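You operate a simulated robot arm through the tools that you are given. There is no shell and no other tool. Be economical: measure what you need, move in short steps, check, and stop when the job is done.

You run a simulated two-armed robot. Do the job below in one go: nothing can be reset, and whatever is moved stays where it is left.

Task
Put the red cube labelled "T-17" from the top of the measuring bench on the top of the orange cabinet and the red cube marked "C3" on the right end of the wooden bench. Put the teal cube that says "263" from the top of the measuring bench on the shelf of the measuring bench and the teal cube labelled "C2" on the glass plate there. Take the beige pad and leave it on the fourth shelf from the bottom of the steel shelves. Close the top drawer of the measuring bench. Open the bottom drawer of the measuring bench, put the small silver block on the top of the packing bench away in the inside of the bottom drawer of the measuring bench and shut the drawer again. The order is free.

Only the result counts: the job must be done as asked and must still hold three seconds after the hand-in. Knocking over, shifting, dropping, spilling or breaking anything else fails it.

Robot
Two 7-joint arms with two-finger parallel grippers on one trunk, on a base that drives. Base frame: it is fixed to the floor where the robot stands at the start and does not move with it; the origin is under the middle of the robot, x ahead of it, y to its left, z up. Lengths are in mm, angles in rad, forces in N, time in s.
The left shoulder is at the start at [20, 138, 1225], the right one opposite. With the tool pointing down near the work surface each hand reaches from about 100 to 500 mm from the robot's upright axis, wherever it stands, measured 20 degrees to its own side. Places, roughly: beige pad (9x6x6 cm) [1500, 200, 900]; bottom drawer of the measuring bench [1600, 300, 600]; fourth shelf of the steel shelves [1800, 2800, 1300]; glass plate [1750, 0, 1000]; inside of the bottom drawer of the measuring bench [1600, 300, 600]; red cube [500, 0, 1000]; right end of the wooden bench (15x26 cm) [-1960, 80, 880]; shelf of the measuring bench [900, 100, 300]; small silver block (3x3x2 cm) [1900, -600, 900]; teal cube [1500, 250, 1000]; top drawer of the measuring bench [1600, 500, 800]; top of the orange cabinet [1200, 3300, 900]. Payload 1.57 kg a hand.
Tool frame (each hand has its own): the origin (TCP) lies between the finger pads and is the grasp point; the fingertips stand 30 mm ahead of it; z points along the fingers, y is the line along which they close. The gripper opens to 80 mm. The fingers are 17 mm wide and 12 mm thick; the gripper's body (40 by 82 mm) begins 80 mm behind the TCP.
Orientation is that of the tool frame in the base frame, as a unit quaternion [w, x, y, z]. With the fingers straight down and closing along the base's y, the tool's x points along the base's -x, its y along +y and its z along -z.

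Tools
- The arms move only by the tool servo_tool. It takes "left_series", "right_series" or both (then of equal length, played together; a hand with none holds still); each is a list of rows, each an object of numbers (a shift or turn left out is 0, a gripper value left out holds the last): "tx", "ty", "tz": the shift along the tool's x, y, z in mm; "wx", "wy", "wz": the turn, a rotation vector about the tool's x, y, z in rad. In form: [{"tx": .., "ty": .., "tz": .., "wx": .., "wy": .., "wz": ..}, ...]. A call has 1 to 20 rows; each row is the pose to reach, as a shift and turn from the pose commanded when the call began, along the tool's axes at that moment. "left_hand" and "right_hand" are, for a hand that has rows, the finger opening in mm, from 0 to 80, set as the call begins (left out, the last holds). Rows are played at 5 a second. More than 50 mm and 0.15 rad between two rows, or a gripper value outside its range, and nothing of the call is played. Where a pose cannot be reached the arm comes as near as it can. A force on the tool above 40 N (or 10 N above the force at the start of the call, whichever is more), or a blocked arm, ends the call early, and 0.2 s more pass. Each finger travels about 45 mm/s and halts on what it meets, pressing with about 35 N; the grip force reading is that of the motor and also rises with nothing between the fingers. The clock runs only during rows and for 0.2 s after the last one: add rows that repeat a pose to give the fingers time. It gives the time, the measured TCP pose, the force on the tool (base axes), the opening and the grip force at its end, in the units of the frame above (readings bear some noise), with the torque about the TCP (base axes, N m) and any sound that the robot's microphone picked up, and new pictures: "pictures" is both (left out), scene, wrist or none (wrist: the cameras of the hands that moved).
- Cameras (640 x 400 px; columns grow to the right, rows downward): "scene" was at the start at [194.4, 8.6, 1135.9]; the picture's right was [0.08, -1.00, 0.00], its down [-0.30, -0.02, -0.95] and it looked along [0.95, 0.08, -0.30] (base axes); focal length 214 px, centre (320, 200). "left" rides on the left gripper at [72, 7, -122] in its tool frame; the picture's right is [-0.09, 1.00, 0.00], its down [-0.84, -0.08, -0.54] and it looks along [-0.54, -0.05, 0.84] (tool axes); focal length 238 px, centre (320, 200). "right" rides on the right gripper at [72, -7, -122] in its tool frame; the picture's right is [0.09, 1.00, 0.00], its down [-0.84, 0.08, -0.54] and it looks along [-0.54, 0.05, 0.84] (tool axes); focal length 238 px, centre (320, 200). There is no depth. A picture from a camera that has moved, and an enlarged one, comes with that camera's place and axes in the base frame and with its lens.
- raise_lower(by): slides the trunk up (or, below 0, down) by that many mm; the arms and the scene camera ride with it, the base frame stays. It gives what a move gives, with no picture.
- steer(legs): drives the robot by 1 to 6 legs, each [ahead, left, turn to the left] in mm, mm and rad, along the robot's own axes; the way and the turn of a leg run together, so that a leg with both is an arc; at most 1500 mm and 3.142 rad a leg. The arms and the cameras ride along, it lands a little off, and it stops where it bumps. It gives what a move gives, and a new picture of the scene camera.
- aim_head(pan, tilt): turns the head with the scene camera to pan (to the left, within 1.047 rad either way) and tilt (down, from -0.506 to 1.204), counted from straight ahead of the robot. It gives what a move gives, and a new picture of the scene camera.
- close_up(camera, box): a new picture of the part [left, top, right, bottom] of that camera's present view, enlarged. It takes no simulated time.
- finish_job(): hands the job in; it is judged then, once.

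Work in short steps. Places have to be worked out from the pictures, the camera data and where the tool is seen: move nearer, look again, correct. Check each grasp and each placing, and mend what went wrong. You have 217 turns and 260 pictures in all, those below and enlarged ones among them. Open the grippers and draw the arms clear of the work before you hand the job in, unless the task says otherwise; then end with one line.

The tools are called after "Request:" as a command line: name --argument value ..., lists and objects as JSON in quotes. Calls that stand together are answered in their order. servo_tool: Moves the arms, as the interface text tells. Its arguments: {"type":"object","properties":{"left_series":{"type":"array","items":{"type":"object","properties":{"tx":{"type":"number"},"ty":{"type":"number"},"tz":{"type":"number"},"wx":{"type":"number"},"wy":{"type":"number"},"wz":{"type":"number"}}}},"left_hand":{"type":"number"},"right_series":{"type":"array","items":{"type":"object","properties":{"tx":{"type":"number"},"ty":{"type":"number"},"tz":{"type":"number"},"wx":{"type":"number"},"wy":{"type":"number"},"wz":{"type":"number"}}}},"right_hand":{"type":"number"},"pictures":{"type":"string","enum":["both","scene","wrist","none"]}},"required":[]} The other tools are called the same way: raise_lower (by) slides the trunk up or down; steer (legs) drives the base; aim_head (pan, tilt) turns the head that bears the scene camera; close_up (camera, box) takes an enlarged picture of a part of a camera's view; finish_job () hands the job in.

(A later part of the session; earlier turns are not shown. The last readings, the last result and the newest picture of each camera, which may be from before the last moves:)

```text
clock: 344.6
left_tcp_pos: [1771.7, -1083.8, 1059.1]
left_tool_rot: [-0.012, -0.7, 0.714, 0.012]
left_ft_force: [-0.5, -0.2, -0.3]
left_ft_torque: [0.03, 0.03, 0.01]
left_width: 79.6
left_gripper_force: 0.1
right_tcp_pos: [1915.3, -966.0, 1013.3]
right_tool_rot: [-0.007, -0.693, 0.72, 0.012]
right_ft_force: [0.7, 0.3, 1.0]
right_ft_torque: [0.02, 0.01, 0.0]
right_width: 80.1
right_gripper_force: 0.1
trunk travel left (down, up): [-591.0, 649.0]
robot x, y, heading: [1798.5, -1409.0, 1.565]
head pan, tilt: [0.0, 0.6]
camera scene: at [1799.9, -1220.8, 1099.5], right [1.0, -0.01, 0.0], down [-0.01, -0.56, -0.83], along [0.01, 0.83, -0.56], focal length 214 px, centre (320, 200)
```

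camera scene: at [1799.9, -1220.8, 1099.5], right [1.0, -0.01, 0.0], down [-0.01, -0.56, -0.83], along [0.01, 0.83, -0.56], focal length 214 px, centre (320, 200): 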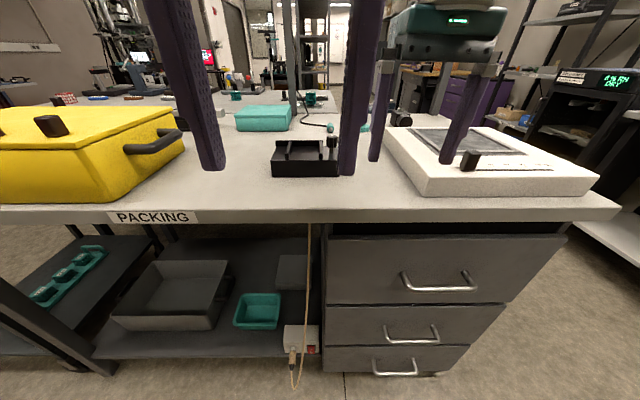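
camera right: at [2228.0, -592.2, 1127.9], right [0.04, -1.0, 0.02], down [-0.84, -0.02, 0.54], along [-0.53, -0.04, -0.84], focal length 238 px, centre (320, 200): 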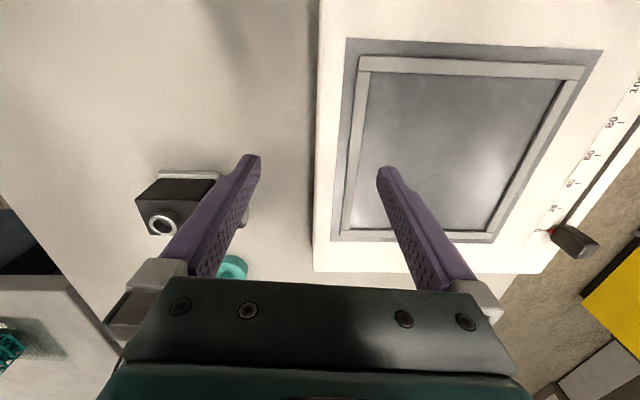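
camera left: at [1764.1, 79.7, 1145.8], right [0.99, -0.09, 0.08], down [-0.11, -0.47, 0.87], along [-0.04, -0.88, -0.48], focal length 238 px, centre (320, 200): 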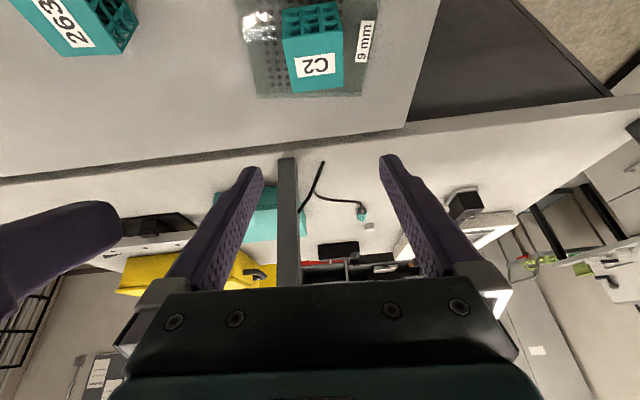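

Raise the trunk for a look at the block over the black fixture.

Request:
raise_lower --by 250

Request:
steer --legs '[[120, 40, 0.006]]'

Request:
close_up --camera "scene" --box '[220, 100, 460, 250]'

```text
clock: 347.1
left_tcp_pos: [1771.3, -1082.6, 1309.2]
left_tool_rot: [-0.012, -0.7, 0.714, 0.012]
left_ft_force: [0.1, -0.7, 0.3]
left_ft_torque: [0.01, 0.0, -0.01]
left_width: 80.1
left_gripper_force: 0.1
right_tcp_pos: [1916.7, -966.5, 1262.5]
right_tool_rot: [-0.008, -0.693, 0.72, 0.011]
right_ft_force: [-0.1, 0.1, -0.1]
right_ft_torque: [0.04, 0.03, -0.01]
right_width: 80.2
right_gripper_force: 0.0
trunk travel left (down, up): [-841.0, 399.0]
robot x, y, heading: [1796.8, -1407.1, 1.563]
head pan, tilt: [0.0, 0.6]
```

```text
clock: 348.4
left_tcp_pos: [1732.0, -962.1, 1308.5]
left_tool_rot: [-0.013, -0.702, 0.711, 0.011]
left_ft_force: [0.1, -0.1, 0.1]
left_ft_torque: [-0.05, -0.02, 0.01]
left_width: 79.8
left_gripper_force: 0.0
right_tcp_pos: [1873.0, -845.1, 1262.8]
right_tool_rot: [-0.007, -0.695, 0.719, 0.01]
right_ft_force: [0.5, 0.5, -0.1]
right_ft_torque: [0.01, 0.01, -0.01]
right_width: 80.1
right_gripper_force: 0.0
trunk travel left (down, up): [-841.0, 399.0]
robot x, y, heading: [1760.8, -1286.2, 1.565]
head pan, tilt: [0.0, 0.6]
camera scene: at [1759.7, -1100.4, 1349.5], right [1.0, 0.0, 0.0], down [0.0, -0.56, -0.83], along [0.0, 0.83, -0.56], focal length 214 px, centre (320, 200)
```

scene: 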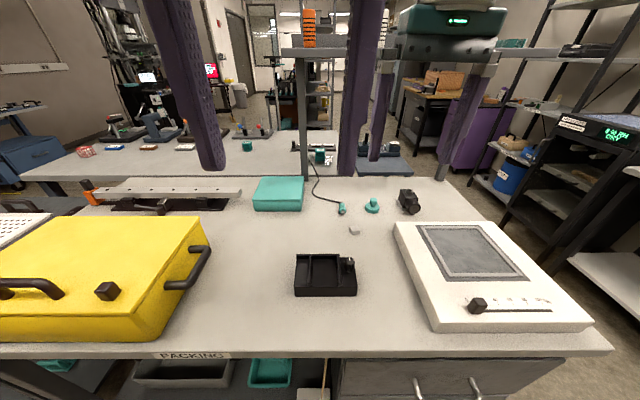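

```text
2.67 times, centred on (340, 175) of scene
camera zoom: at [1759.7, -1100.4, 1349.5], right [1.0, 0.0, 0.0], down [0.0, -0.56, -0.83], along [0.0, 0.83, -0.56], focal length 572 px, centre (267, 267)
```

zoom: 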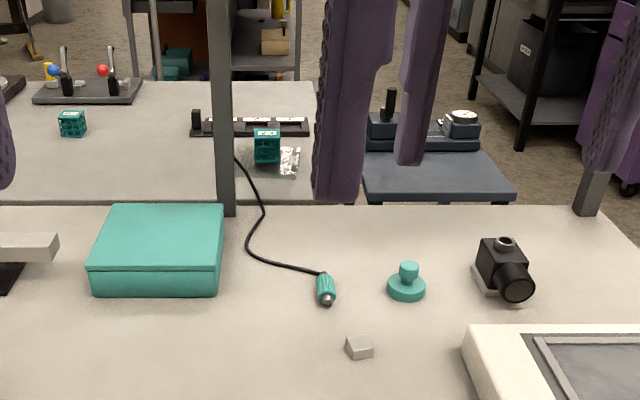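

Block at ≈(1867,-601). Enlarge to see its orientation.

Request:
close_up --camera "scene" --box '[330, 210, 378, 240]'

```text
13.33 times, centred on (354, 225) of scene
camera zoom: at [1759.7, -1100.4, 1349.5], right [1.0, 0.0, 0.0], down [0.0, -0.56, -0.83], along [0.0, 0.83, -0.56], focal length 2860 px, centre (-133, -133)
```

zoom: 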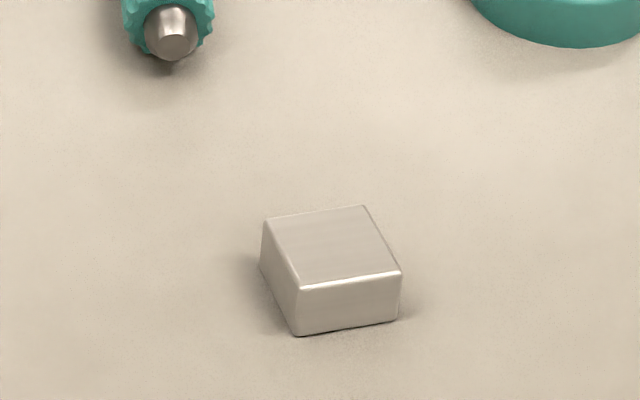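

Block is yawed ≈+0.24 rad. Tilt the right hand 40° forward with that yaw and extend 80 mm, still up high.

Request:
servo_tool --right_series '[{"tx": -13, "wx": -0.014, "wy": -0.117, "wz": -0.04}, {"tx": -26, "wx": -0.028, "wy": -0.233, "wz": -0.08}, {"tx": -40, "wx": -0.042, "wy": -0.35, "wz": -0.12}, {"tx": -53, "wx": -0.056, "wy": -0.467, "wz": -0.16}, {"tx": -66, "wx": -0.07, "wy": -0.583, "wz": -0.2}, {"tx": -80, "wx": -0.084, "wy": -0.7, "wz": -0.24}, {"tx": -80, "wx": -0.084, "wy": -0.7, "wz": -0.24}]' --pictures "none"

```text
clock: 350.0
left_tcp_pos: [1730.6, -963.3, 1309.6]
left_tool_rot: [-0.012, -0.702, 0.712, 0.012]
left_ft_force: [-0.1, 0.2, -0.2]
left_ft_torque: [0.01, 0.03, 0.0]
left_width: 79.8
left_gripper_force: 0.0
right_tcp_pos: [1875.9, -765.7, 1262.0]
right_tool_rot: [-0.212, 0.729, -0.588, -0.279]
right_ft_force: [1.6, 0.0, -0.2]
right_ft_torque: [0.0, 0.01, -0.02]
right_width: 80.0
right_gripper_force: 0.1
trunk travel left (down, up): [-841.0, 399.0]
robot x, y, heading: [1757.9, -1286.3, 1.569]
head pan, tilt: [0.0, 0.6]
```

Drive ahead 95 and lower the trunk 300.

Request:
steer --legs '[[95, 0, 0]]'

Request:
raise_lower --by -300

Request:
servo_tool --right_series '[{}]'

```text
clock: 351.1
left_tcp_pos: [1731.4, -867.6, 1308.8]
left_tool_rot: [-0.012, -0.701, 0.713, 0.011]
left_ft_force: [0.0, 0.0, -1.2]
left_ft_torque: [0.01, 0.0, 0.01]
left_width: 80.2
left_gripper_force: 0.1
right_tcp_pos: [1877.7, -673.1, 1262.6]
right_tool_rot: [-0.212, 0.727, -0.59, -0.278]
right_ft_force: [-0.4, -0.4, -0.5]
right_ft_torque: [0.01, -0.01, -0.01]
right_width: 79.8
right_gripper_force: 0.0
trunk travel left (down, up): [-841.0, 399.0]
robot x, y, heading: [1760.5, -1192.3, 1.56]
head pan, tilt: [0.0, 0.6]
camera scene: at [1760.4, -1006.4, 1349.5], right [1.0, -0.01, 0.0], down [0.0, -0.56, -0.83], along [0.0, 0.83, -0.56], focal length 214 px, centre (320, 200)
```

scene: 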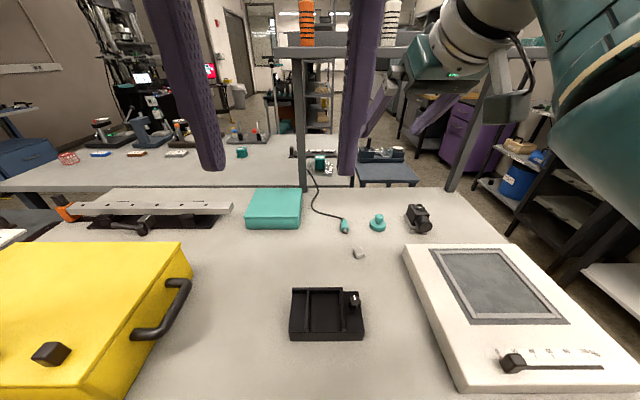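

```text
clock: 354.1
left_tcp_pos: [1732.2, -867.5, 1008.9]
left_tool_rot: [-0.012, -0.701, 0.713, 0.011]
left_ft_force: [0.1, 0.1, -0.5]
left_ft_torque: [-0.02, -0.03, -0.03]
left_width: 80.0
left_gripper_force: 0.1
right_tcp_pos: [1878.0, -672.5, 962.4]
right_tool_rot: [-0.212, 0.727, -0.591, -0.278]
right_ft_force: [-0.4, 0.3, -0.5]
right_ft_torque: [-0.03, 0.03, 0.02]
right_width: 80.2
right_gripper_force: 0.1
trunk travel left (down, up): [-541.0, 699.0]
robot x, y, heading: [1755.1, -1193.6, 1.563]
head pan, tilt: [0.0, 0.6]
```

```text
clock: 354.5
left_tcp_pos: [1732.0, -868.8, 1009.3]
left_tool_rot: [-0.012, -0.703, 0.711, 0.011]
left_ft_force: [-0.1, 0.2, 0.4]
left_ft_torque: [0.03, 0.0, 0.01]
left_width: 80.1
left_gripper_force: 0.1
right_tcp_pos: [1878.1, -672.1, 963.1]
right_tool_rot: [-0.212, 0.728, -0.591, -0.278]
right_ft_force: [0.6, -0.6, 0.6]
right_ft_torque: [0.02, 0.01, 0.02]
right_width: 79.7
right_gripper_force: 0.2
trunk travel left (down, up): [-541.0, 699.0]
robot x, y, heading: [1759.4, -1194.2, 1.562]
head pan, tilt: [0.0, 0.6]
camera scene: at [1760.4, -1006.4, 1049.5], right [1.0, -0.01, 0.0], down [0.0, -0.56, -0.83], along [0.0, 0.83, -0.56], focal length 214 px, centre (320, 200)
camera right: at [1913.4, -801.5, 1006.5], right [-0.96, -0.28, -0.04], down [-0.12, 0.26, 0.96], along [-0.26, 0.92, -0.28], focal length 238 px, centre (320, 200)
```

scene: 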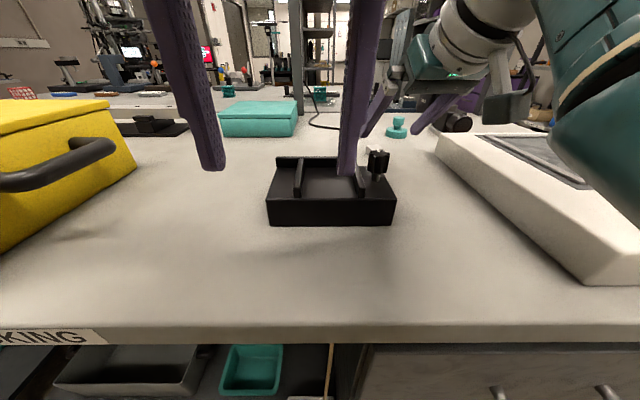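
right: 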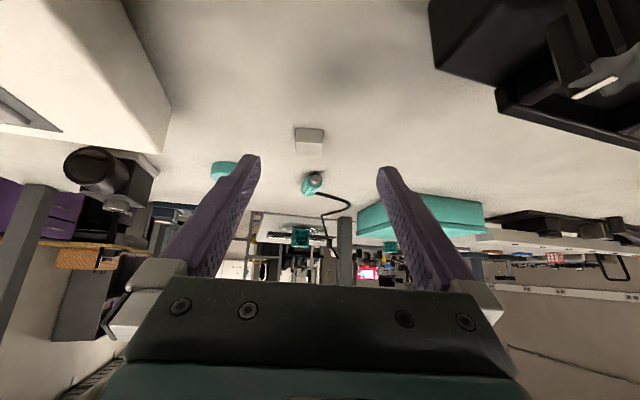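

Block ≈(1872,-606), aligned with the hand. Approach to just above, then check.

Request:
servo_tool --right_series '[{"tx": -8, "ty": -4, "tz": 29}, {"tx": -16, "ty": -8, "tz": 58}, {"tx": -16, "ty": -8, "tz": 58}]' --pictures "wrist"

```text
clock: 355.3
left_tcp_pos: [1731.5, -869.8, 1009.5]
left_tool_rot: [-0.013, -0.702, 0.712, 0.011]
left_ft_force: [-0.9, -0.1, -0.2]
left_ft_torque: [0.0, -0.01, 0.0]
left_width: 80.2
left_gripper_force: 0.1
right_tcp_pos: [1875.3, -621.8, 930.2]
right_tool_rot: [-0.213, 0.727, -0.591, -0.277]
right_ft_force: [0.7, -0.4, -0.7]
right_ft_torque: [0.02, 0.02, -0.01]
right_width: 80.2
right_gripper_force: 0.1
trunk travel left (down, up): [-541.0, 699.0]
robot x, y, heading: [1757.1, -1198.1, 1.565]
head pan, tilt: [0.0, 0.6]
camera right: at [1910.1, -750.6, 974.1], right [-0.96, -0.28, -0.04], down [-0.12, 0.26, 0.96], along [-0.26, 0.92, -0.28], focal length 238 px, centre (320, 200)
```

right: 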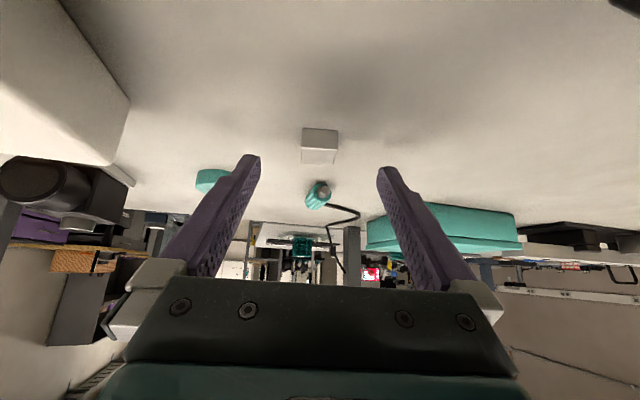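

Now lower 17 mm.

Request:
servo_tool --right_series '[{"tx": 6, "tz": 5.5}, {"tx": 12, "tz": 10}, {"tx": 12, "tz": 10}]' --pictures "both"

```text
clock: 356.1
left_tcp_pos: [1732.4, -868.7, 1009.3]
left_tool_rot: [-0.012, -0.702, 0.712, 0.011]
left_ft_force: [-0.1, 0.2, 0.5]
left_ft_torque: [-0.01, 0.01, -0.03]
left_width: 80.1
left_gripper_force: 0.1
right_tcp_pos: [1875.1, -624.4, 913.8]
right_tool_rot: [-0.212, 0.727, -0.59, -0.279]
right_ft_force: [-0.2, 1.0, 0.4]
right_ft_torque: [0.0, 0.02, -0.02]
right_width: 79.9
right_gripper_force: 0.1
trunk travel left (down, up): [-541.0, 699.0]
robot x, y, heading: [1758.8, -1191.2, 1.562]
head pan, tilt: [0.0, 0.6]
camera scene: at [1760.4, -1006.4, 1049.5], right [1.0, -0.01, 0.0], down [0.0, -0.56, -0.83], along [0.0, 0.83, -0.56], focal length 214 px, centre (320, 200)
camera right: at [1910.2, -753.4, 958.3], right [-0.96, -0.28, -0.04], down [-0.12, 0.26, 0.96], along [-0.26, 0.92, -0.28], focal length 238 px, centre (320, 200)
```

scene: 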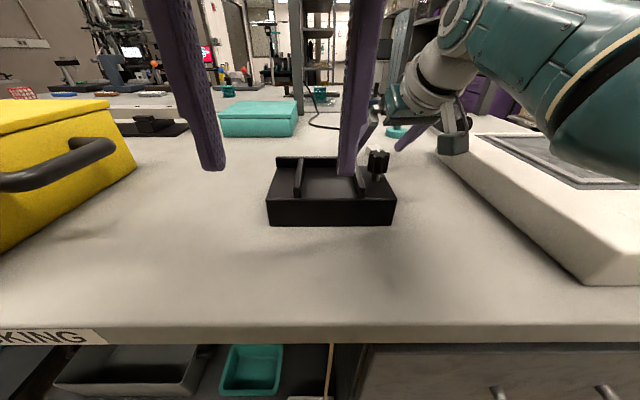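
right: 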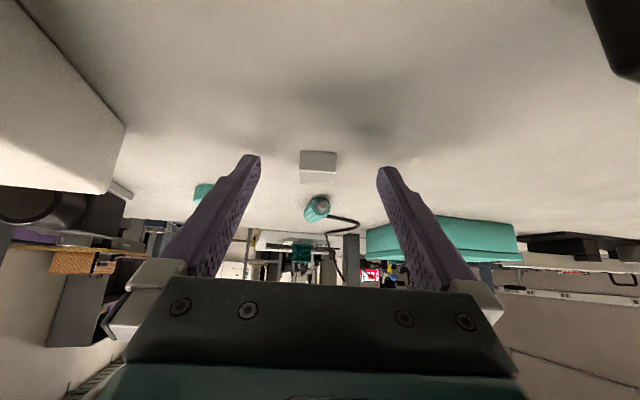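

Parallax shows the block ~190 mm from the camera (y≈-586, bench z≈868). Advance 23 mm and lower 13.

Request:
servo_tool --right_series '[{"tx": -9, "ty": 1, "tz": 8}, {"tx": -17, "ty": 2, "tz": 15}, {"tx": -9, "ty": 2, "tz": 25}, {"tx": -9, "ty": 2, "tz": 25}]' --pictures "wrist"

```text
clock: 357.0
left_tcp_pos: [1731.7, -868.3, 1007.9]
left_tool_rot: [-0.011, -0.702, 0.712, 0.012]
left_ft_force: [-0.4, 0.0, 0.6]
left_ft_torque: [0.0, 0.0, 0.03]
left_width: 80.1
left_gripper_force: 0.1
right_tcp_pos: [1866.9, -600.8, 908.4]
right_tool_rot: [-0.218, 0.726, -0.588, -0.282]
right_ft_force: [0.0, -0.2, 1.7]
right_ft_torque: [0.06, -0.12, -0.06]
right_width: 79.8
right_gripper_force: 0.1
trunk travel left (down, up): [-541.0, 699.0]
robot x, y, heading: [1760.0, -1196.4, 1.565]
head pan, tilt: [0.0, 0.6]
stopped in row 4 (right hand): the force on the tool passed its limit at 46 N (the readings are from after the stop); the commanded pose is now the measured one
camera right: at [1902.8, -729.3, 950.6], right [-0.96, -0.28, -0.05], down [-0.12, 0.24, 0.96], along [-0.26, 0.93, -0.27], focal length 238 px, centre (320, 200)
```

right: 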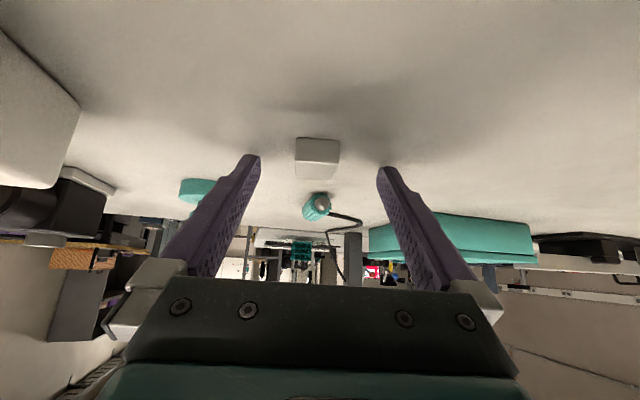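

Contact shows the bench at z≈881; the block lies between the fingers, slightly nearer than the tips. Back 10 mm and close.

Request:
servo_tool --right_series '[{"tx": 7, "tz": -7.3}, {"tx": 7, "tz": -7.3}]' --pictures "none"

Request:
servo_tool --right_series '[{}, {}, {}, {}, {}, {}, {}]' --right_hand 10 --pictures "wrist"

```text
clock: 357.6
left_tcp_pos: [1732.5, -868.6, 1009.9]
left_tool_rot: [-0.012, -0.701, 0.713, 0.011]
left_ft_force: [-0.2, 0.1, 0.1]
left_ft_torque: [0.02, -0.03, 0.02]
left_width: 80.3
left_gripper_force: 0.1
right_tcp_pos: [1868.8, -609.4, 909.7]
right_tool_rot: [-0.218, 0.726, -0.589, -0.281]
right_ft_force: [-0.2, 0.5, 0.1]
right_ft_torque: [-0.01, 0.03, 0.0]
right_width: 79.6
right_gripper_force: 0.0
trunk travel left (down, up): [-541.0, 699.0]
robot x, y, heading: [1757.0, -1197.4, 1.57]
head pan, tilt: [0.0, 0.6]
```

```text
clock: 359.2
left_tcp_pos: [1733.1, -869.3, 1010.1]
left_tool_rot: [-0.012, -0.702, 0.712, 0.012]
left_ft_force: [0.1, 0.6, -0.3]
left_ft_torque: [0.01, 0.0, -0.02]
left_width: 80.2
left_gripper_force: 0.0
right_tcp_pos: [1867.9, -609.9, 908.3]
right_tool_rot: [-0.217, 0.726, -0.589, -0.282]
right_ft_force: [-0.6, 0.1, 0.9]
right_ft_torque: [0.01, -0.03, -0.01]
right_width: 24.6
right_gripper_force: 34.5
trunk travel left (down, up): [-541.0, 699.0]
robot x, y, heading: [1756.0, -1196.0, 1.568]
head pan, tilt: [0.0, 0.6]
camera right: at [1904.1, -739.8, 951.6], right [-0.96, -0.28, -0.05], down [-0.12, 0.24, 0.96], along [-0.26, 0.93, -0.27], focal length 238 px, centre (320, 200)
```

right: 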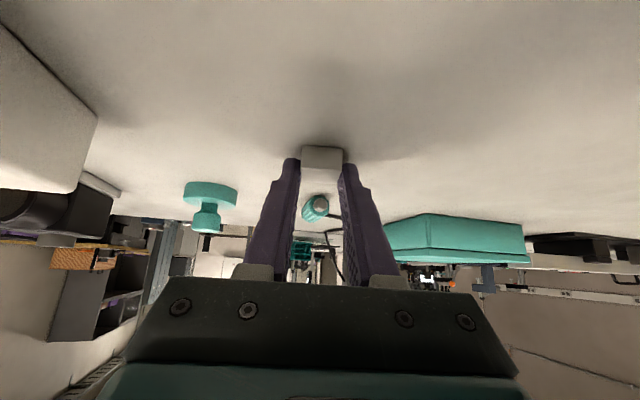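

Gripped at 24.6 mm. Lift.

Request:
servo_tool --right_series '[{"tx": -20, "tz": -22}, {"tx": -40, "tz": -45}, {"tx": -60, "tz": -68}]' --pictures "wrist"

```text
clock: 360.0
left_tcp_pos: [1732.4, -869.0, 1009.0]
left_tool_rot: [-0.012, -0.702, 0.712, 0.012]
left_ft_force: [0.4, 1.2, -0.7]
left_ft_torque: [0.0, -0.01, 0.02]
left_width: 79.8
left_gripper_force: 0.0
right_tcp_pos: [1869.8, -610.1, 1001.5]
right_tool_rot: [-0.217, 0.726, -0.589, -0.281]
right_ft_force: [0.1, 0.6, -0.1]
right_ft_torque: [0.0, 0.0, -0.04]
right_width: 24.6
right_gripper_force: 34.8
trunk travel left (down, up): [-541.0, 699.0]
robot x, y, heading: [1756.0, -1192.3, 1.569]
head pan, tilt: [0.0, 0.6]
camera right: at [1905.3, -739.9, 1043.0], right [-0.96, -0.28, -0.05], down [-0.12, 0.24, 0.96], along [-0.26, 0.93, -0.27], focal length 238 px, centre (320, 200)
```

right: 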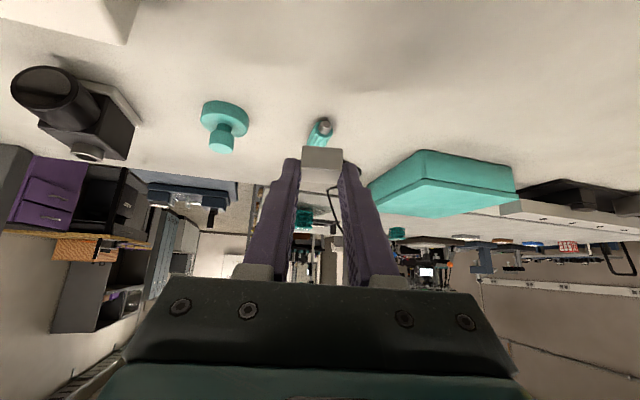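

Block held. Back out and drive round the east end to the north side of the measuring bench.

Request:
steer --legs '[[-450, 0, 0], [0, -1110, 0], [1450, 0, 0], [1420, 0, 0]]'

```text
clock: 381.8
left_tcp_pos: [2828.2, 1607.2, 1009.2]
left_tool_rot: [-0.013, -0.702, 0.712, 0.011]
left_ft_force: [-0.3, 0.6, -0.1]
left_ft_torque: [0.02, -0.01, 0.01]
left_width: 80.0
left_gripper_force: 0.1
right_tcp_pos: [2964.9, 1866.8, 1000.5]
right_tool_rot: [-0.217, 0.727, -0.588, -0.281]
right_ft_force: [-0.4, -0.8, 0.0]
right_ft_torque: [0.03, 0.04, -0.02]
right_width: 24.4
right_gripper_force: 35.0
trunk travel left (down, up): [-541.0, 699.0]
robot x, y, heading: [2854.7, 1276.4, 1.567]
head pan, tilt: [0.0, 0.6]
camera scene: at [2856.6, 1470.1, 1049.5], right [1.0, 0.0, 0.0], down [0.0, -0.56, -0.83], along [0.0, 0.83, -0.56], focal length 214 px, centre (320, 200)
```

scene: 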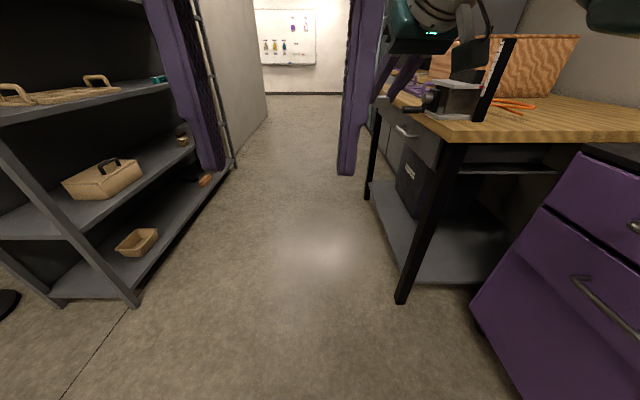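

Turn around ccw to face -y, then slide toward the drawers.

Request:
steer --legs '[[-50, 0, 0], [0, 0, 3.14], [0, -1180, 0]]'

```text
clock: 395.7
left_tcp_pos: [1720.1, 858.3, 1008.5]
left_tool_rot: [0.011, 0.698, 0.716, 0.013]
left_ft_force: [0.5, 0.4, 0.5]
left_ft_torque: [-0.03, -0.02, 0.03]
left_width: 79.7
left_gripper_force: 0.1
right_tcp_pos: [1590.8, 593.8, 1000.7]
right_tool_rot: [0.285, 0.574, 0.737, -0.213]
right_ft_force: [-0.5, -0.3, 0.2]
right_ft_torque: [-0.01, -0.02, 0.05]
right_width: 24.8
right_gripper_force: 34.9
trunk travel left (down, up): [-541.0, 699.0]
robot x, y, heading: [1680.3, 1183.0, -1.536]
head pan, tilt: [0.0, 0.6]
camera scene: at [1688.6, 996.7, 1049.5], right [-1.0, -0.03, 0.0], down [-0.02, 0.56, -0.83], along [0.03, -0.82, -0.56], focal length 214 px, centre (320, 200)
```

scene: 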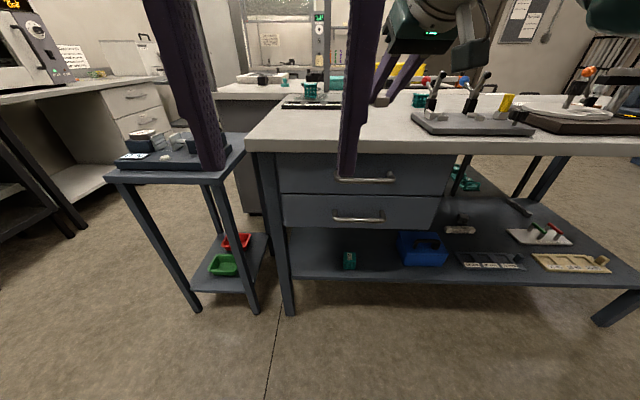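

Prepare: back up 270, pull the block hand (right) up/back; then lower the trunk.

Request:
steer --legs '[[-270, -110, -0.035]]'

Request:
servo_tool --right_series '[{"tx": -11, "tz": -45}, {"tx": -22, "tz": -90}, {"tx": -34, "tz": -136}, {"tx": -45, "tz": -181}, {"tx": -57, "tz": -227}, {"tx": -68, "tz": -273}, {"tx": -68, "tz": -273}]' --pictures "none"

```text
clock: 397.8
left_tcp_pos: [1595.5, 1123.5, 1008.9]
left_tool_rot: [0.011, 0.71, 0.704, 0.012]
left_ft_force: [0.6, 0.1, 0.0]
left_ft_torque: [0.0, -0.01, -0.02]
left_width: 80.2
left_gripper_force: 0.0
right_tcp_pos: [1459.4, 864.0, 1001.0]
right_tool_rot: [0.283, 0.585, 0.729, -0.216]
right_ft_force: [0.4, 0.4, 0.1]
right_ft_torque: [0.02, -0.03, 0.0]
right_width: 24.5
right_gripper_force: 35.1
trunk travel left (down, up): [-541.0, 699.0]
robot x, y, heading: [1564.0, 1449.5, -1.567]
head pan, tilt: [0.0, 0.6]
camera scene: at [1568.4, 1263.6, 1049.5], right [-1.0, 0.0, 0.0], down [0.0, 0.57, -0.82], along [0.0, -0.82, -0.57], focal length 214 px, centre (320, 200)
```

scene: 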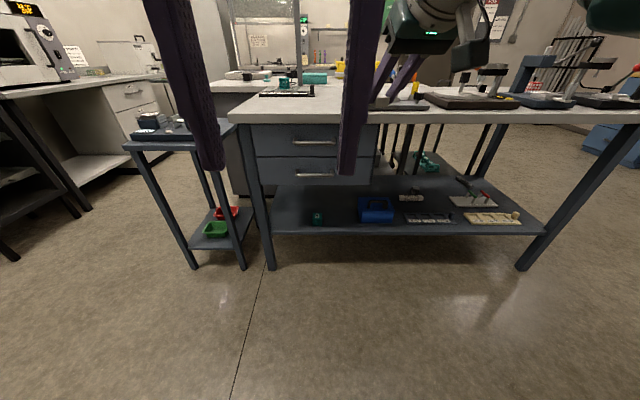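

```text
clock: 399.2
left_tcp_pos: [1594.8, 1123.9, 1009.2]
left_tool_rot: [0.012, 0.71, 0.704, 0.011]
left_ft_force: [-0.2, -0.5, -0.2]
left_ft_torque: [-0.03, 0.01, 0.01]
left_width: 79.9
left_gripper_force: 0.1
right_tcp_pos: [1435.6, 982.5, 1155.8]
right_tool_rot: [0.217, 0.603, 0.754, -0.142]
right_ft_force: [-0.2, 0.4, -0.3]
right_ft_torque: [0.04, 0.03, -0.01]
right_width: 24.6
right_gripper_force: 34.4
trunk travel left (down, up): [-541.0, 699.0]
robot x, y, heading: [1564.1, 1453.0, -1.569]
head pan, tilt: [0.0, 0.6]
stopped in row 7 (right hand): the arm was blocked; the commanded pose is now the measured one
```

Lower the trunk 340, then turn the left hand horizontal with the fingers closing vertically.

Request:
raise_lower --by -340

Request:
servo_tool --left_series '[{"tx": -6, "wx": -0.0756, "wy": -0.0756, "wz": 0.0756}, {"tx": -12, "wx": -0.151, "wy": -0.151, "wz": 0.151}, {"tx": -18, "wx": -0.227, "wy": -0.227, "wz": 0.227}, {"tx": -24, "wx": -0.302, "wy": -0.302, "wz": 0.302}, {"tx": -30, "wx": -0.378, "wy": -0.378, "wz": 0.378}, {"tx": -36, "wx": -0.453, "wy": -0.453, "wz": 0.453}, {"tx": -42, "wx": -0.529, "wy": -0.529, "wz": 0.529}, {"tx": -48, "wx": -0.605, "wy": -0.605, "wz": 0.605}, {"tx": -54, "wx": -0.68, "wy": -0.68, "wz": 0.68}, {"tx": -60, "wx": -0.756, "wy": -0.756, "wz": 0.756}, {"tx": -66, "wx": -0.831, "wy": -0.831, "wz": 0.831}, {"tx": -72, "wx": -0.907, "wy": -0.907, "wz": 0.907}, {"tx": -78, "wx": -0.983, "wy": -0.983, "wz": 0.983}, {"tx": -84, "wx": -1.058, "wy": -1.058, "wz": 1.058}, {"tx": -90, "wx": -1.134, "wy": -1.134, "wz": 1.134}, {"tx": -96, "wx": -1.209, "wy": -1.209, "wz": 1.209}, {"tx": -96, "wx": -1.209, "wy": -1.209, "wz": 1.209}]' --pictures "both"

```text
clock: 402.6
left_tcp_pos: [1595.2, 1123.1, 669.5]
left_tool_rot: [0.012, 0.71, 0.704, 0.01]
left_ft_force: [-0.7, -1.0, 0.3]
left_ft_torque: [-0.03, 0.04, 0.02]
left_width: 80.2
left_gripper_force: 0.0
right_tcp_pos: [1435.6, 983.7, 815.6]
right_tool_rot: [0.218, 0.603, 0.755, -0.141]
right_ft_force: [-0.2, -1.5, -0.4]
right_ft_torque: [-0.02, -0.02, 0.01]
right_width: 24.6
right_gripper_force: 34.8
trunk travel left (down, up): [-201.0, 1039.0]
robot x, y, heading: [1566.5, 1449.4, -1.566]
head pan, tilt: [0.0, 0.6]
```

```text
clock: 406.2
left_tcp_pos: [1592.9, 1029.3, 668.7]
left_tool_rot: [0.706, 0.708, -0.015, 0.008]
left_ft_force: [-0.5, -0.6, -0.5]
left_ft_torque: [0.02, 0.02, -0.01]
left_width: 80.2
left_gripper_force: 0.1
right_tcp_pos: [1436.2, 982.9, 815.9]
right_tool_rot: [0.218, 0.602, 0.755, -0.141]
right_ft_force: [-0.3, 0.8, -0.9]
right_ft_torque: [-0.01, 0.01, 0.0]
right_width: 24.6
right_gripper_force: 34.7
trunk travel left (down, up): [-201.0, 1039.0]
robot x, y, heading: [1565.9, 1449.0, -1.569]
head pan, tilt: [0.0, 0.6]
camera scene: at [1568.3, 1263.5, 709.2], right [-1.0, 0.0, 0.0], down [0.0, 0.57, -0.82], along [0.0, -0.82, -0.57], focal length 214 px, centre (320, 200)
camera left: at [1665.9, 1151.1, 676.8], right [-0.13, 0.0, 0.99], down [-0.83, 0.55, -0.1], along [-0.55, -0.83, -0.07], focal length 238 px, centre (320, 200)
```

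scene: 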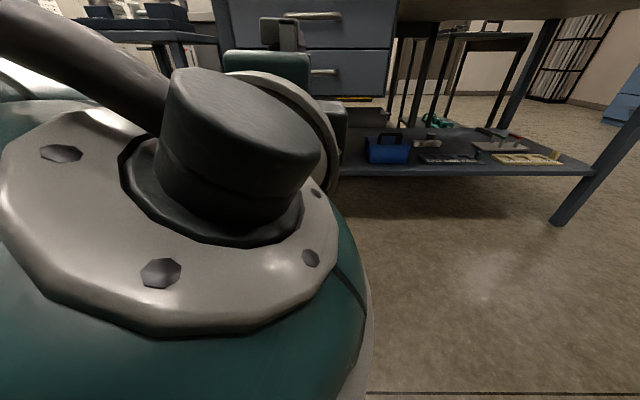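
left: 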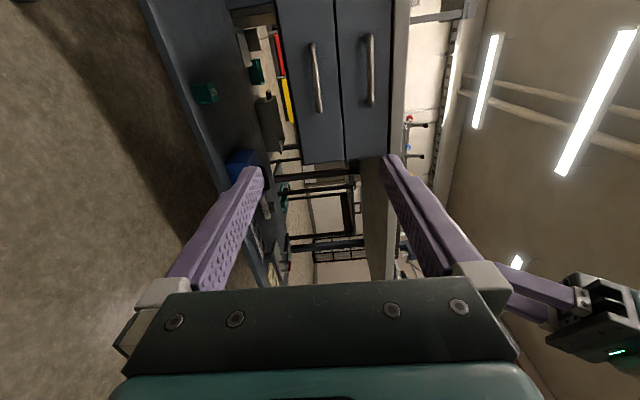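

The hand is set: handle ≈(1595,520,660). First raise the right hand for clearance from the bench edge.

Request:
servo_tool --right_series '[{"tx": -20, "tz": -30}, {"tx": -42, "tz": -60}, {"tx": -64, "tz": -88}, {"tx": -64, "tz": -88}]' --left_series '[{"ty": -4}, {"ty": -8}, {"ty": -8}, {"ty": -8}]' --pictures "none"

```text
clock: 406.8
left_tcp_pos: [1593.3, 1028.8, 661.8]
left_tool_rot: [0.706, 0.708, -0.014, 0.009]
left_ft_force: [-0.6, -0.2, -0.2]
left_ft_torque: [-0.01, -0.02, 0.0]
left_width: 79.7
left_gripper_force: 0.1
right_tcp_pos: [1428.7, 971.9, 785.2]
right_tool_rot: [0.154, 0.626, 0.762, -0.056]
right_ft_force: [-0.1, 0.3, 0.6]
right_ft_torque: [0.03, 0.0, -0.01]
right_width: 24.7
right_gripper_force: 35.1
trunk travel left (down, up): [-201.0, 1039.0]
robot x, y, heading: [1566.1, 1449.6, -1.565]
head pan, tilt: [0.0, 0.6]
stopped in row 3 (right hand): the arm was blocked; the commanded pose is now the measured one
```

The right arm can't go higher; stow it lower, back and to the right side, away from the drawer's travel.

Request:
servo_tool --right_series '[{"tx": 28, "ty": -14, "tz": 8, "wy": 0.05}, {"tx": 57, "ty": -29, "tz": 16, "wy": 0.1}, {"tx": 86, "ty": -43, "tz": 24, "wy": 0.15}, {"tx": 114, "ty": -57, "tz": 31, "wy": 0.2}, {"tx": 143, "ty": -72, "tz": 39, "wy": 0.26}, {"tx": 171, "ty": -86, "tz": 47, "wy": 0.32}, {"tx": 171, "ty": -86, "tz": 47, "wy": 0.32}]' --pictures "none"

```text
clock: 408.4
left_tcp_pos: [1594.0, 1028.4, 661.7]
left_tool_rot: [0.707, 0.707, -0.014, 0.01]
left_ft_force: [0.7, 0.0, 0.1]
left_ft_torque: [0.01, 0.01, -0.01]
left_width: 79.7
left_gripper_force: 0.1
right_tcp_pos: [1324.0, 1102.8, 678.9]
right_tool_rot: [0.031, 0.628, 0.776, 0.044]
right_ft_force: [0.6, -0.9, -0.9]
right_ft_torque: [0.01, 0.03, 0.03]
right_width: 24.6
right_gripper_force: 35.2
trunk travel left (down, up): [-201.0, 1039.0]
robot x, y, heading: [1564.1, 1450.3, -1.57]
head pan, tilt: [0.0, 0.6]
```

Drive ahead 420 and check the alignment to the handle.

Request:
steer --legs '[[420, 0, 0]]'

Request:
servo_tool --left_series '[{}]' --pictures "wrist"

```text
clock: 411.0
left_tcp_pos: [1594.4, 608.5, 661.6]
left_tool_rot: [0.706, 0.708, -0.014, 0.009]
left_ft_force: [0.1, -0.4, -0.1]
left_ft_torque: [0.02, -0.02, 0.02]
left_width: 80.2
left_gripper_force: 0.1
right_tcp_pos: [1323.5, 680.1, 679.6]
right_tool_rot: [0.031, 0.629, 0.776, 0.044]
right_ft_force: [-0.6, 0.3, -0.7]
right_ft_torque: [0.01, 0.02, -0.01]
right_width: 24.6
right_gripper_force: 34.8
trunk travel left (down, up): [-201.0, 1039.0]
robot x, y, heading: [1567.4, 1032.4, -1.569]
head pan, tilt: [0.0, 0.6]
camera scene: at [1569.7, 842.5, 709.5], right [-1.0, 0.0, 0.0], down [0.0, 0.57, -0.82], along [0.0, -0.82, -0.57], focal length 214 px, centre (320, 200)
```

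scene: 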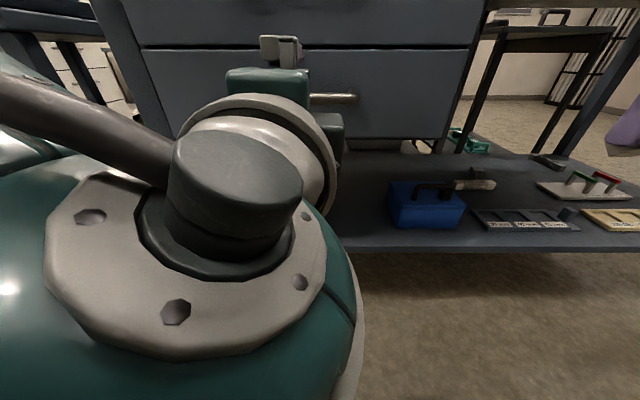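

```text
clock: 411.4
left_tcp_pos: [1595.2, 608.2, 660.9]
left_tool_rot: [0.706, 0.708, -0.014, 0.01]
left_ft_force: [0.4, 0.2, 0.0]
left_ft_torque: [0.03, -0.01, 0.03]
left_width: 80.0
left_gripper_force: 0.1
right_tcp_pos: [1324.2, 681.0, 679.5]
right_tool_rot: [0.031, 0.629, 0.776, 0.044]
right_ft_force: [0.6, 0.2, 0.1]
right_ft_torque: [0.02, 0.0, 0.01]
right_width: 24.5
right_gripper_force: 35.1
trunk travel left (down, up): [-201.0, 1039.0]
robot x, y, heading: [1568.6, 1031.6, -1.572]
head pan, tilt: [0.0, 0.6]
camera left: at [1668.1, 729.9, 669.9], right [-0.12, 0.0, 0.99], down [-0.83, 0.55, -0.1], along [-0.54, -0.84, -0.07], focal length 238 px, centre (320, 200)
```

left: 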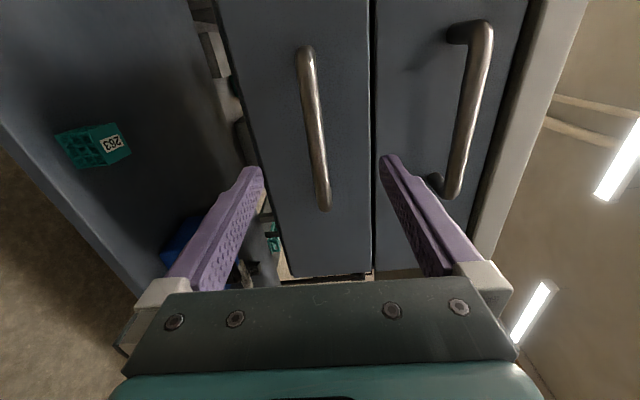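

Bar is level with the TCP within 5 mm. Advance to y≈533 and close on the bar.

Request:
servo_tool --left_series '[{"ty": -3, "tz": 25}, {"ty": -4, "tz": 50}, {"ty": -4, "tz": 72}, {"ty": -4, "tz": 72}]' --pictures "wrist"

```text
clock: 412.4
left_tcp_pos: [1593.9, 533.8, 657.6]
left_tool_rot: [0.706, 0.708, -0.014, 0.009]
left_ft_force: [0.6, 0.4, 0.3]
left_ft_torque: [0.01, 0.02, -0.01]
left_width: 80.1
left_gripper_force: 0.0
right_tcp_pos: [1325.5, 681.2, 679.7]
right_tool_rot: [0.03, 0.629, 0.776, 0.043]
right_ft_force: [0.0, -0.5, -0.3]
right_ft_torque: [-0.01, -0.01, 0.01]
right_width: 24.5
right_gripper_force: 35.3
trunk travel left (down, up): [-201.0, 1039.0]
robot x, y, heading: [1566.0, 1031.2, -1.569]
head pan, tilt: [0.0, 0.6]
camera left: at [1667.1, 657.3, 666.7], right [-0.13, 0.0, 0.99], down [-0.83, 0.55, -0.1], along [-0.54, -0.84, -0.07], focal length 238 px, centre (320, 200)
```

left: 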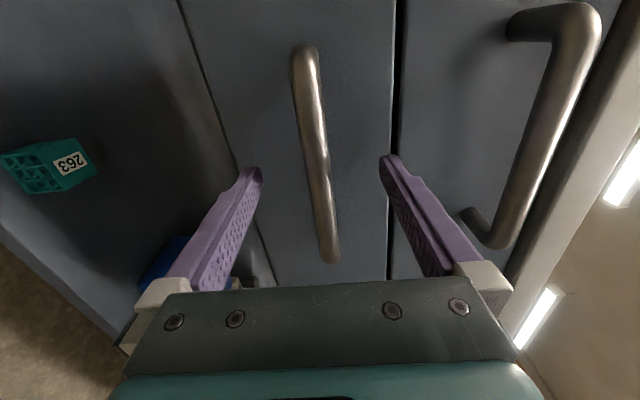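

The bar is still ~35 mm beyond the tips; advance further.

Request:
servo_tool --left_series '[{"tz": 15}, {"tz": 30}, {"tz": 40}, {"tz": 40}]' --pictures "wrist"

```text
clock: 413.2
left_tcp_pos: [1592.0, 511.6, 656.2]
left_tool_rot: [0.707, 0.707, -0.015, 0.008]
left_ft_force: [4.8, 30.1, 3.4]
left_ft_torque: [-0.22, 0.02, 0.43]
left_width: 79.7
left_gripper_force: 0.0
right_tcp_pos: [1327.9, 691.3, 677.1]
right_tool_rot: [0.029, 0.628, 0.776, 0.047]
right_ft_force: [0.9, -0.2, 0.0]
right_ft_torque: [-0.03, 0.01, 0.01]
right_width: 24.7
right_gripper_force: 34.8
trunk travel left (down, up): [-201.0, 1039.0]
robot x, y, heading: [1568.4, 1028.4, -1.568]
head pan, tilt: [0.0, 0.6]
stopped in row 3 (left hand): the force on the tool passed its limit at 50 N (the readings are from after the stop); the commanded pose is now the measured one
camera left: at [1666.8, 633.3, 664.8], right [-0.12, 0.0, 0.99], down [-0.83, 0.55, -0.1], along [-0.55, -0.83, -0.07], focal length 238 px, centre (320, 200)
```

left: 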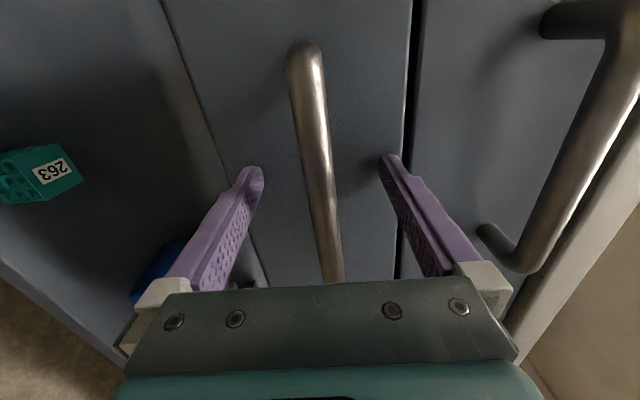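

Tips touch the front (y≈482), so the bar is at the TCP. Back off 5 mm and close on it.

Request:
servo_tool --left_series '[{"tz": -6}, {"tz": -6}]' --pictures "none"

Request:
servo_tool --left_series '[{}, {}, {}, {}, {}, {}, {}, {}]' --left_hand 3 --pictures "wrist"

```text
clock: 413.8
left_tcp_pos: [1593.2, 510.9, 658.2]
left_tool_rot: [0.708, 0.706, -0.014, 0.009]
left_ft_force: [3.8, 13.9, -5.5]
left_ft_torque: [0.77, -0.08, 0.25]
left_width: 79.9
left_gripper_force: 0.0
right_tcp_pos: [1325.6, 686.5, 679.6]
right_tool_rot: [0.03, 0.629, 0.776, 0.044]
right_ft_force: [0.4, -0.6, -0.1]
right_ft_torque: [0.02, -0.02, -0.03]
right_width: 24.7
right_gripper_force: 35.0
trunk travel left (down, up): [-201.0, 1039.0]
robot x, y, heading: [1568.3, 1030.0, -1.564]
head pan, tilt: [0.0, 0.6]
```

```text
clock: 415.6
left_tcp_pos: [1591.0, 511.6, 658.0]
left_tool_rot: [0.708, 0.706, -0.014, 0.008]
left_ft_force: [1.6, 12.3, -10.4]
left_ft_torque: [0.05, 0.66, -0.26]
left_width: 15.9
left_gripper_force: 31.2
right_tcp_pos: [1324.7, 685.6, 679.7]
right_tool_rot: [0.03, 0.629, 0.776, 0.046]
right_ft_force: [-0.4, -0.4, -0.8]
right_ft_torque: [0.0, -0.01, 0.03]
right_width: 24.8
right_gripper_force: 35.0
trunk travel left (down, up): [-201.0, 1039.0]
robot x, y, heading: [1565.1, 1030.1, -1.563]
head pan, tilt: [0.0, 0.6]
camera left: at [1665.0, 633.5, 666.0], right [-0.12, 0.0, 0.99], down [-0.83, 0.55, -0.1], along [-0.55, -0.84, -0.06], focal length 238 px, centre (320, 200)
```

left: 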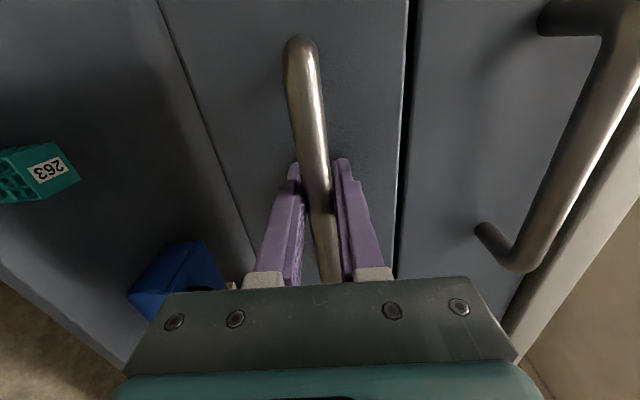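

Bar gripped (16 mm). Pull gently with the arm.

Request:
servo_tool --left_series '[{"tz": -10}, {"tz": -20}, {"tz": -35}, {"tz": -50}, {"tz": -65}, {"tz": -80}]' --pictures "scene"

```text
clock: 417.0
left_tcp_pos: [1590.3, 588.4, 658.9]
left_tool_rot: [0.708, 0.706, -0.014, 0.007]
left_ft_force: [-3.3, 1.5, -17.8]
left_ft_torque: [-0.15, 0.6, 0.7]
left_width: 15.7
left_gripper_force: 31.3
right_tcp_pos: [1324.0, 682.9, 678.9]
right_tool_rot: [0.03, 0.628, 0.776, 0.044]
right_ft_force: [0.1, -0.4, -0.7]
right_ft_torque: [-0.04, -0.02, 0.0]
right_width: 24.7
right_gripper_force: 34.8
trunk travel left (down, up): [-201.0, 1039.0]
robot x, y, heading: [1569.2, 1032.2, -1.572]
head pan, tilt: [0.0, 0.6]
camera scene: at [1568.4, 845.2, 709.2], right [-1.0, 0.0, 0.0], down [0.0, 0.57, -0.82], along [0.0, -0.82, -0.57], focal length 214 px, centre (320, 200)
```

scene: 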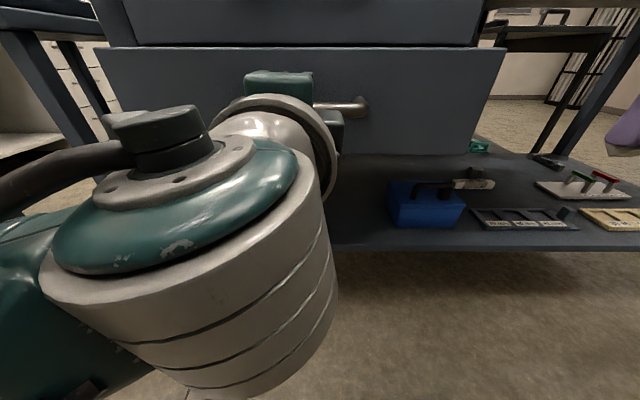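

The drawer slides easily. Pull farther by driving back 180.

Request:
steer --legs '[[-130, 0, 0]]'

```text
clock: 418.2
left_tcp_pos: [1592.0, 717.0, 658.6]
left_tool_rot: [0.708, 0.706, -0.014, 0.008]
left_ft_force: [-2.1, -1.8, -17.7]
left_ft_torque: [-0.2, 0.54, 0.08]
left_width: 16.0
left_gripper_force: 31.8
right_tcp_pos: [1324.5, 812.2, 680.2]
right_tool_rot: [0.03, 0.628, 0.777, 0.044]
right_ft_force: [-1.2, -0.3, -0.4]
right_ft_torque: [0.0, -0.04, 0.01]
right_width: 24.5
right_gripper_force: 34.7
trunk travel left (down, up): [-201.0, 1039.0]
robot x, y, heading: [1570.0, 1160.7, -1.572]
head pan, tilt: [0.0, 0.6]
camera scene: at [1568.7, 973.7, 709.3], right [-1.0, 0.0, 0.0], down [0.0, 0.57, -0.82], along [0.0, -0.82, -0.57], focal length 214 px, centre (320, 200)
```

scene: 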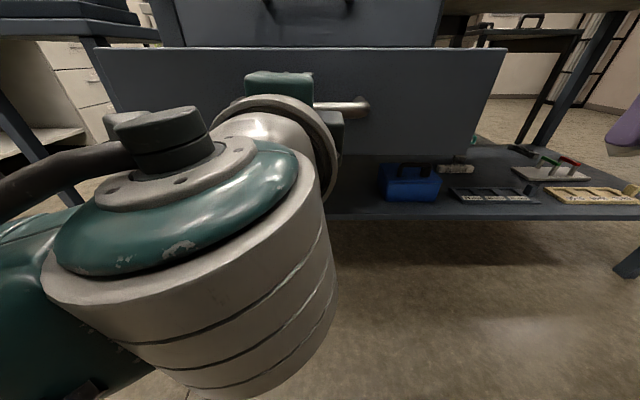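

Opened ≈205 mm. Release the handle and withdraw, then raise the trunk to look inside.

Request:
servo_tool --left_series '[{}, {}, {}, {}, {}]' --left_hand 80 --pictures "none"

Request:
steer --legs '[[-250, 0, 0]]'

Request:
raise_lower --by 400

Request:
aim_head --pan -0.05 --tilt 0.75

```text
clock: 419.4
left_tcp_pos: [1592.6, 715.8, 659.6]
left_tool_rot: [0.709, 0.705, -0.015, 0.008]
left_ft_force: [-0.1, -0.3, -0.3]
left_ft_torque: [0.02, -0.01, 0.0]
left_width: 79.7
left_gripper_force: 0.0
right_tcp_pos: [1325.2, 810.5, 680.4]
right_tool_rot: [0.03, 0.628, 0.776, 0.044]
right_ft_force: [0.8, -0.3, 0.9]
right_ft_torque: [0.03, 0.03, -0.01]
right_width: 24.6
right_gripper_force: 35.5
trunk travel left (down, up): [-201.0, 1039.0]
robot x, y, heading: [1563.4, 1159.3, -1.568]
head pan, tilt: [0.0, 0.6]
```

```text
clock: 421.2
left_tcp_pos: [1591.6, 961.3, 658.7]
left_tool_rot: [0.708, 0.706, -0.014, 0.008]
left_ft_force: [-0.6, -0.2, -0.5]
left_ft_torque: [0.03, 0.04, -0.02]
left_width: 79.8
left_gripper_force: 0.0
right_tcp_pos: [1323.7, 1054.8, 680.5]
right_tool_rot: [0.032, 0.629, 0.776, 0.042]
right_ft_force: [-0.7, 0.6, -0.8]
right_ft_torque: [0.01, -0.01, 0.02]
right_width: 24.7
right_gripper_force: 34.5
trunk travel left (down, up): [-201.0, 1039.0]
robot x, y, heading: [1565.7, 1406.4, -1.57]
head pan, tilt: [0.0, 0.6]
camera scene: at [1568.6, 1217.5, 709.6], right [-1.0, 0.0, 0.0], down [0.0, 0.56, -0.83], along [0.0, -0.83, -0.56], focal length 214 px, centre (320, 200)
```

scene: 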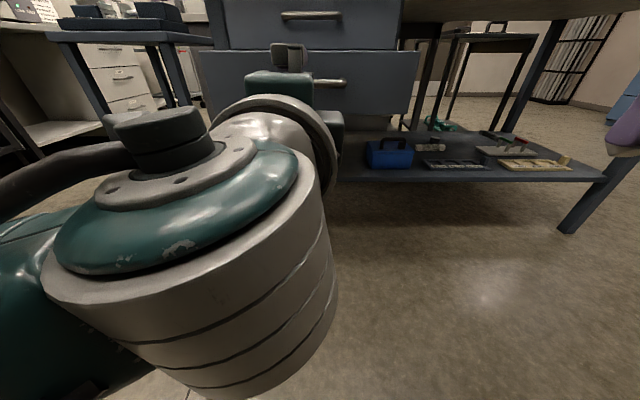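

```text
clock: 425.1
left_tcp_pos: [1591.5, 961.5, 1059.0]
left_tool_rot: [0.709, 0.705, -0.014, 0.008]
left_ft_force: [0.3, 0.1, 0.1]
left_ft_torque: [-0.01, -0.01, 0.0]
left_width: 80.2
left_gripper_force: 0.0
right_tcp_pos: [1323.9, 1056.5, 1080.9]
right_tool_rot: [0.031, 0.629, 0.776, 0.044]
right_ft_force: [0.1, 0.5, -0.4]
right_ft_torque: [0.0, 0.01, 0.02]
right_width: 24.5
right_gripper_force: 35.6
trunk travel left (down, up): [-601.0, 639.0]
robot x, y, heading: [1564.7, 1408.9, -1.569]
head pan, tilt: [0.0, 0.6]
```

```text
clock: 425.8
left_tcp_pos: [1590.4, 960.5, 1058.0]
left_tool_rot: [0.708, 0.706, -0.014, 0.007]
left_ft_force: [0.3, -0.4, -0.2]
left_ft_torque: [-0.01, 0.02, 0.01]
left_width: 80.1
left_gripper_force: 0.0
right_tcp_pos: [1323.5, 1056.3, 1080.3]
right_tool_rot: [0.031, 0.628, 0.776, 0.043]
right_ft_force: [1.0, 0.2, -0.3]
right_ft_torque: [-0.03, 0.01, 0.01]
right_width: 24.6
right_gripper_force: 34.8
trunk travel left (down, up): [-601.0, 639.0]
robot x, y, heading: [1565.9, 1404.7, -1.568]
head pan, tilt: [-0.051, 0.75]
camera scene: at [1564.4, 1223.5, 1096.7], right [-1.0, 0.05, 0.0], down [0.03, 0.68, -0.73], along [-0.03, -0.73, -0.68], focal length 214 px, centre (320, 200)
```

scene: 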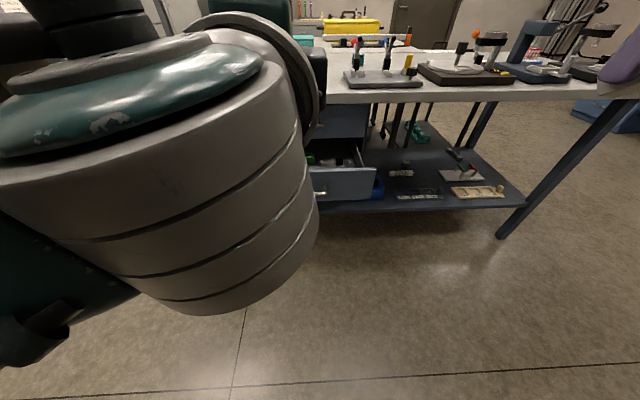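

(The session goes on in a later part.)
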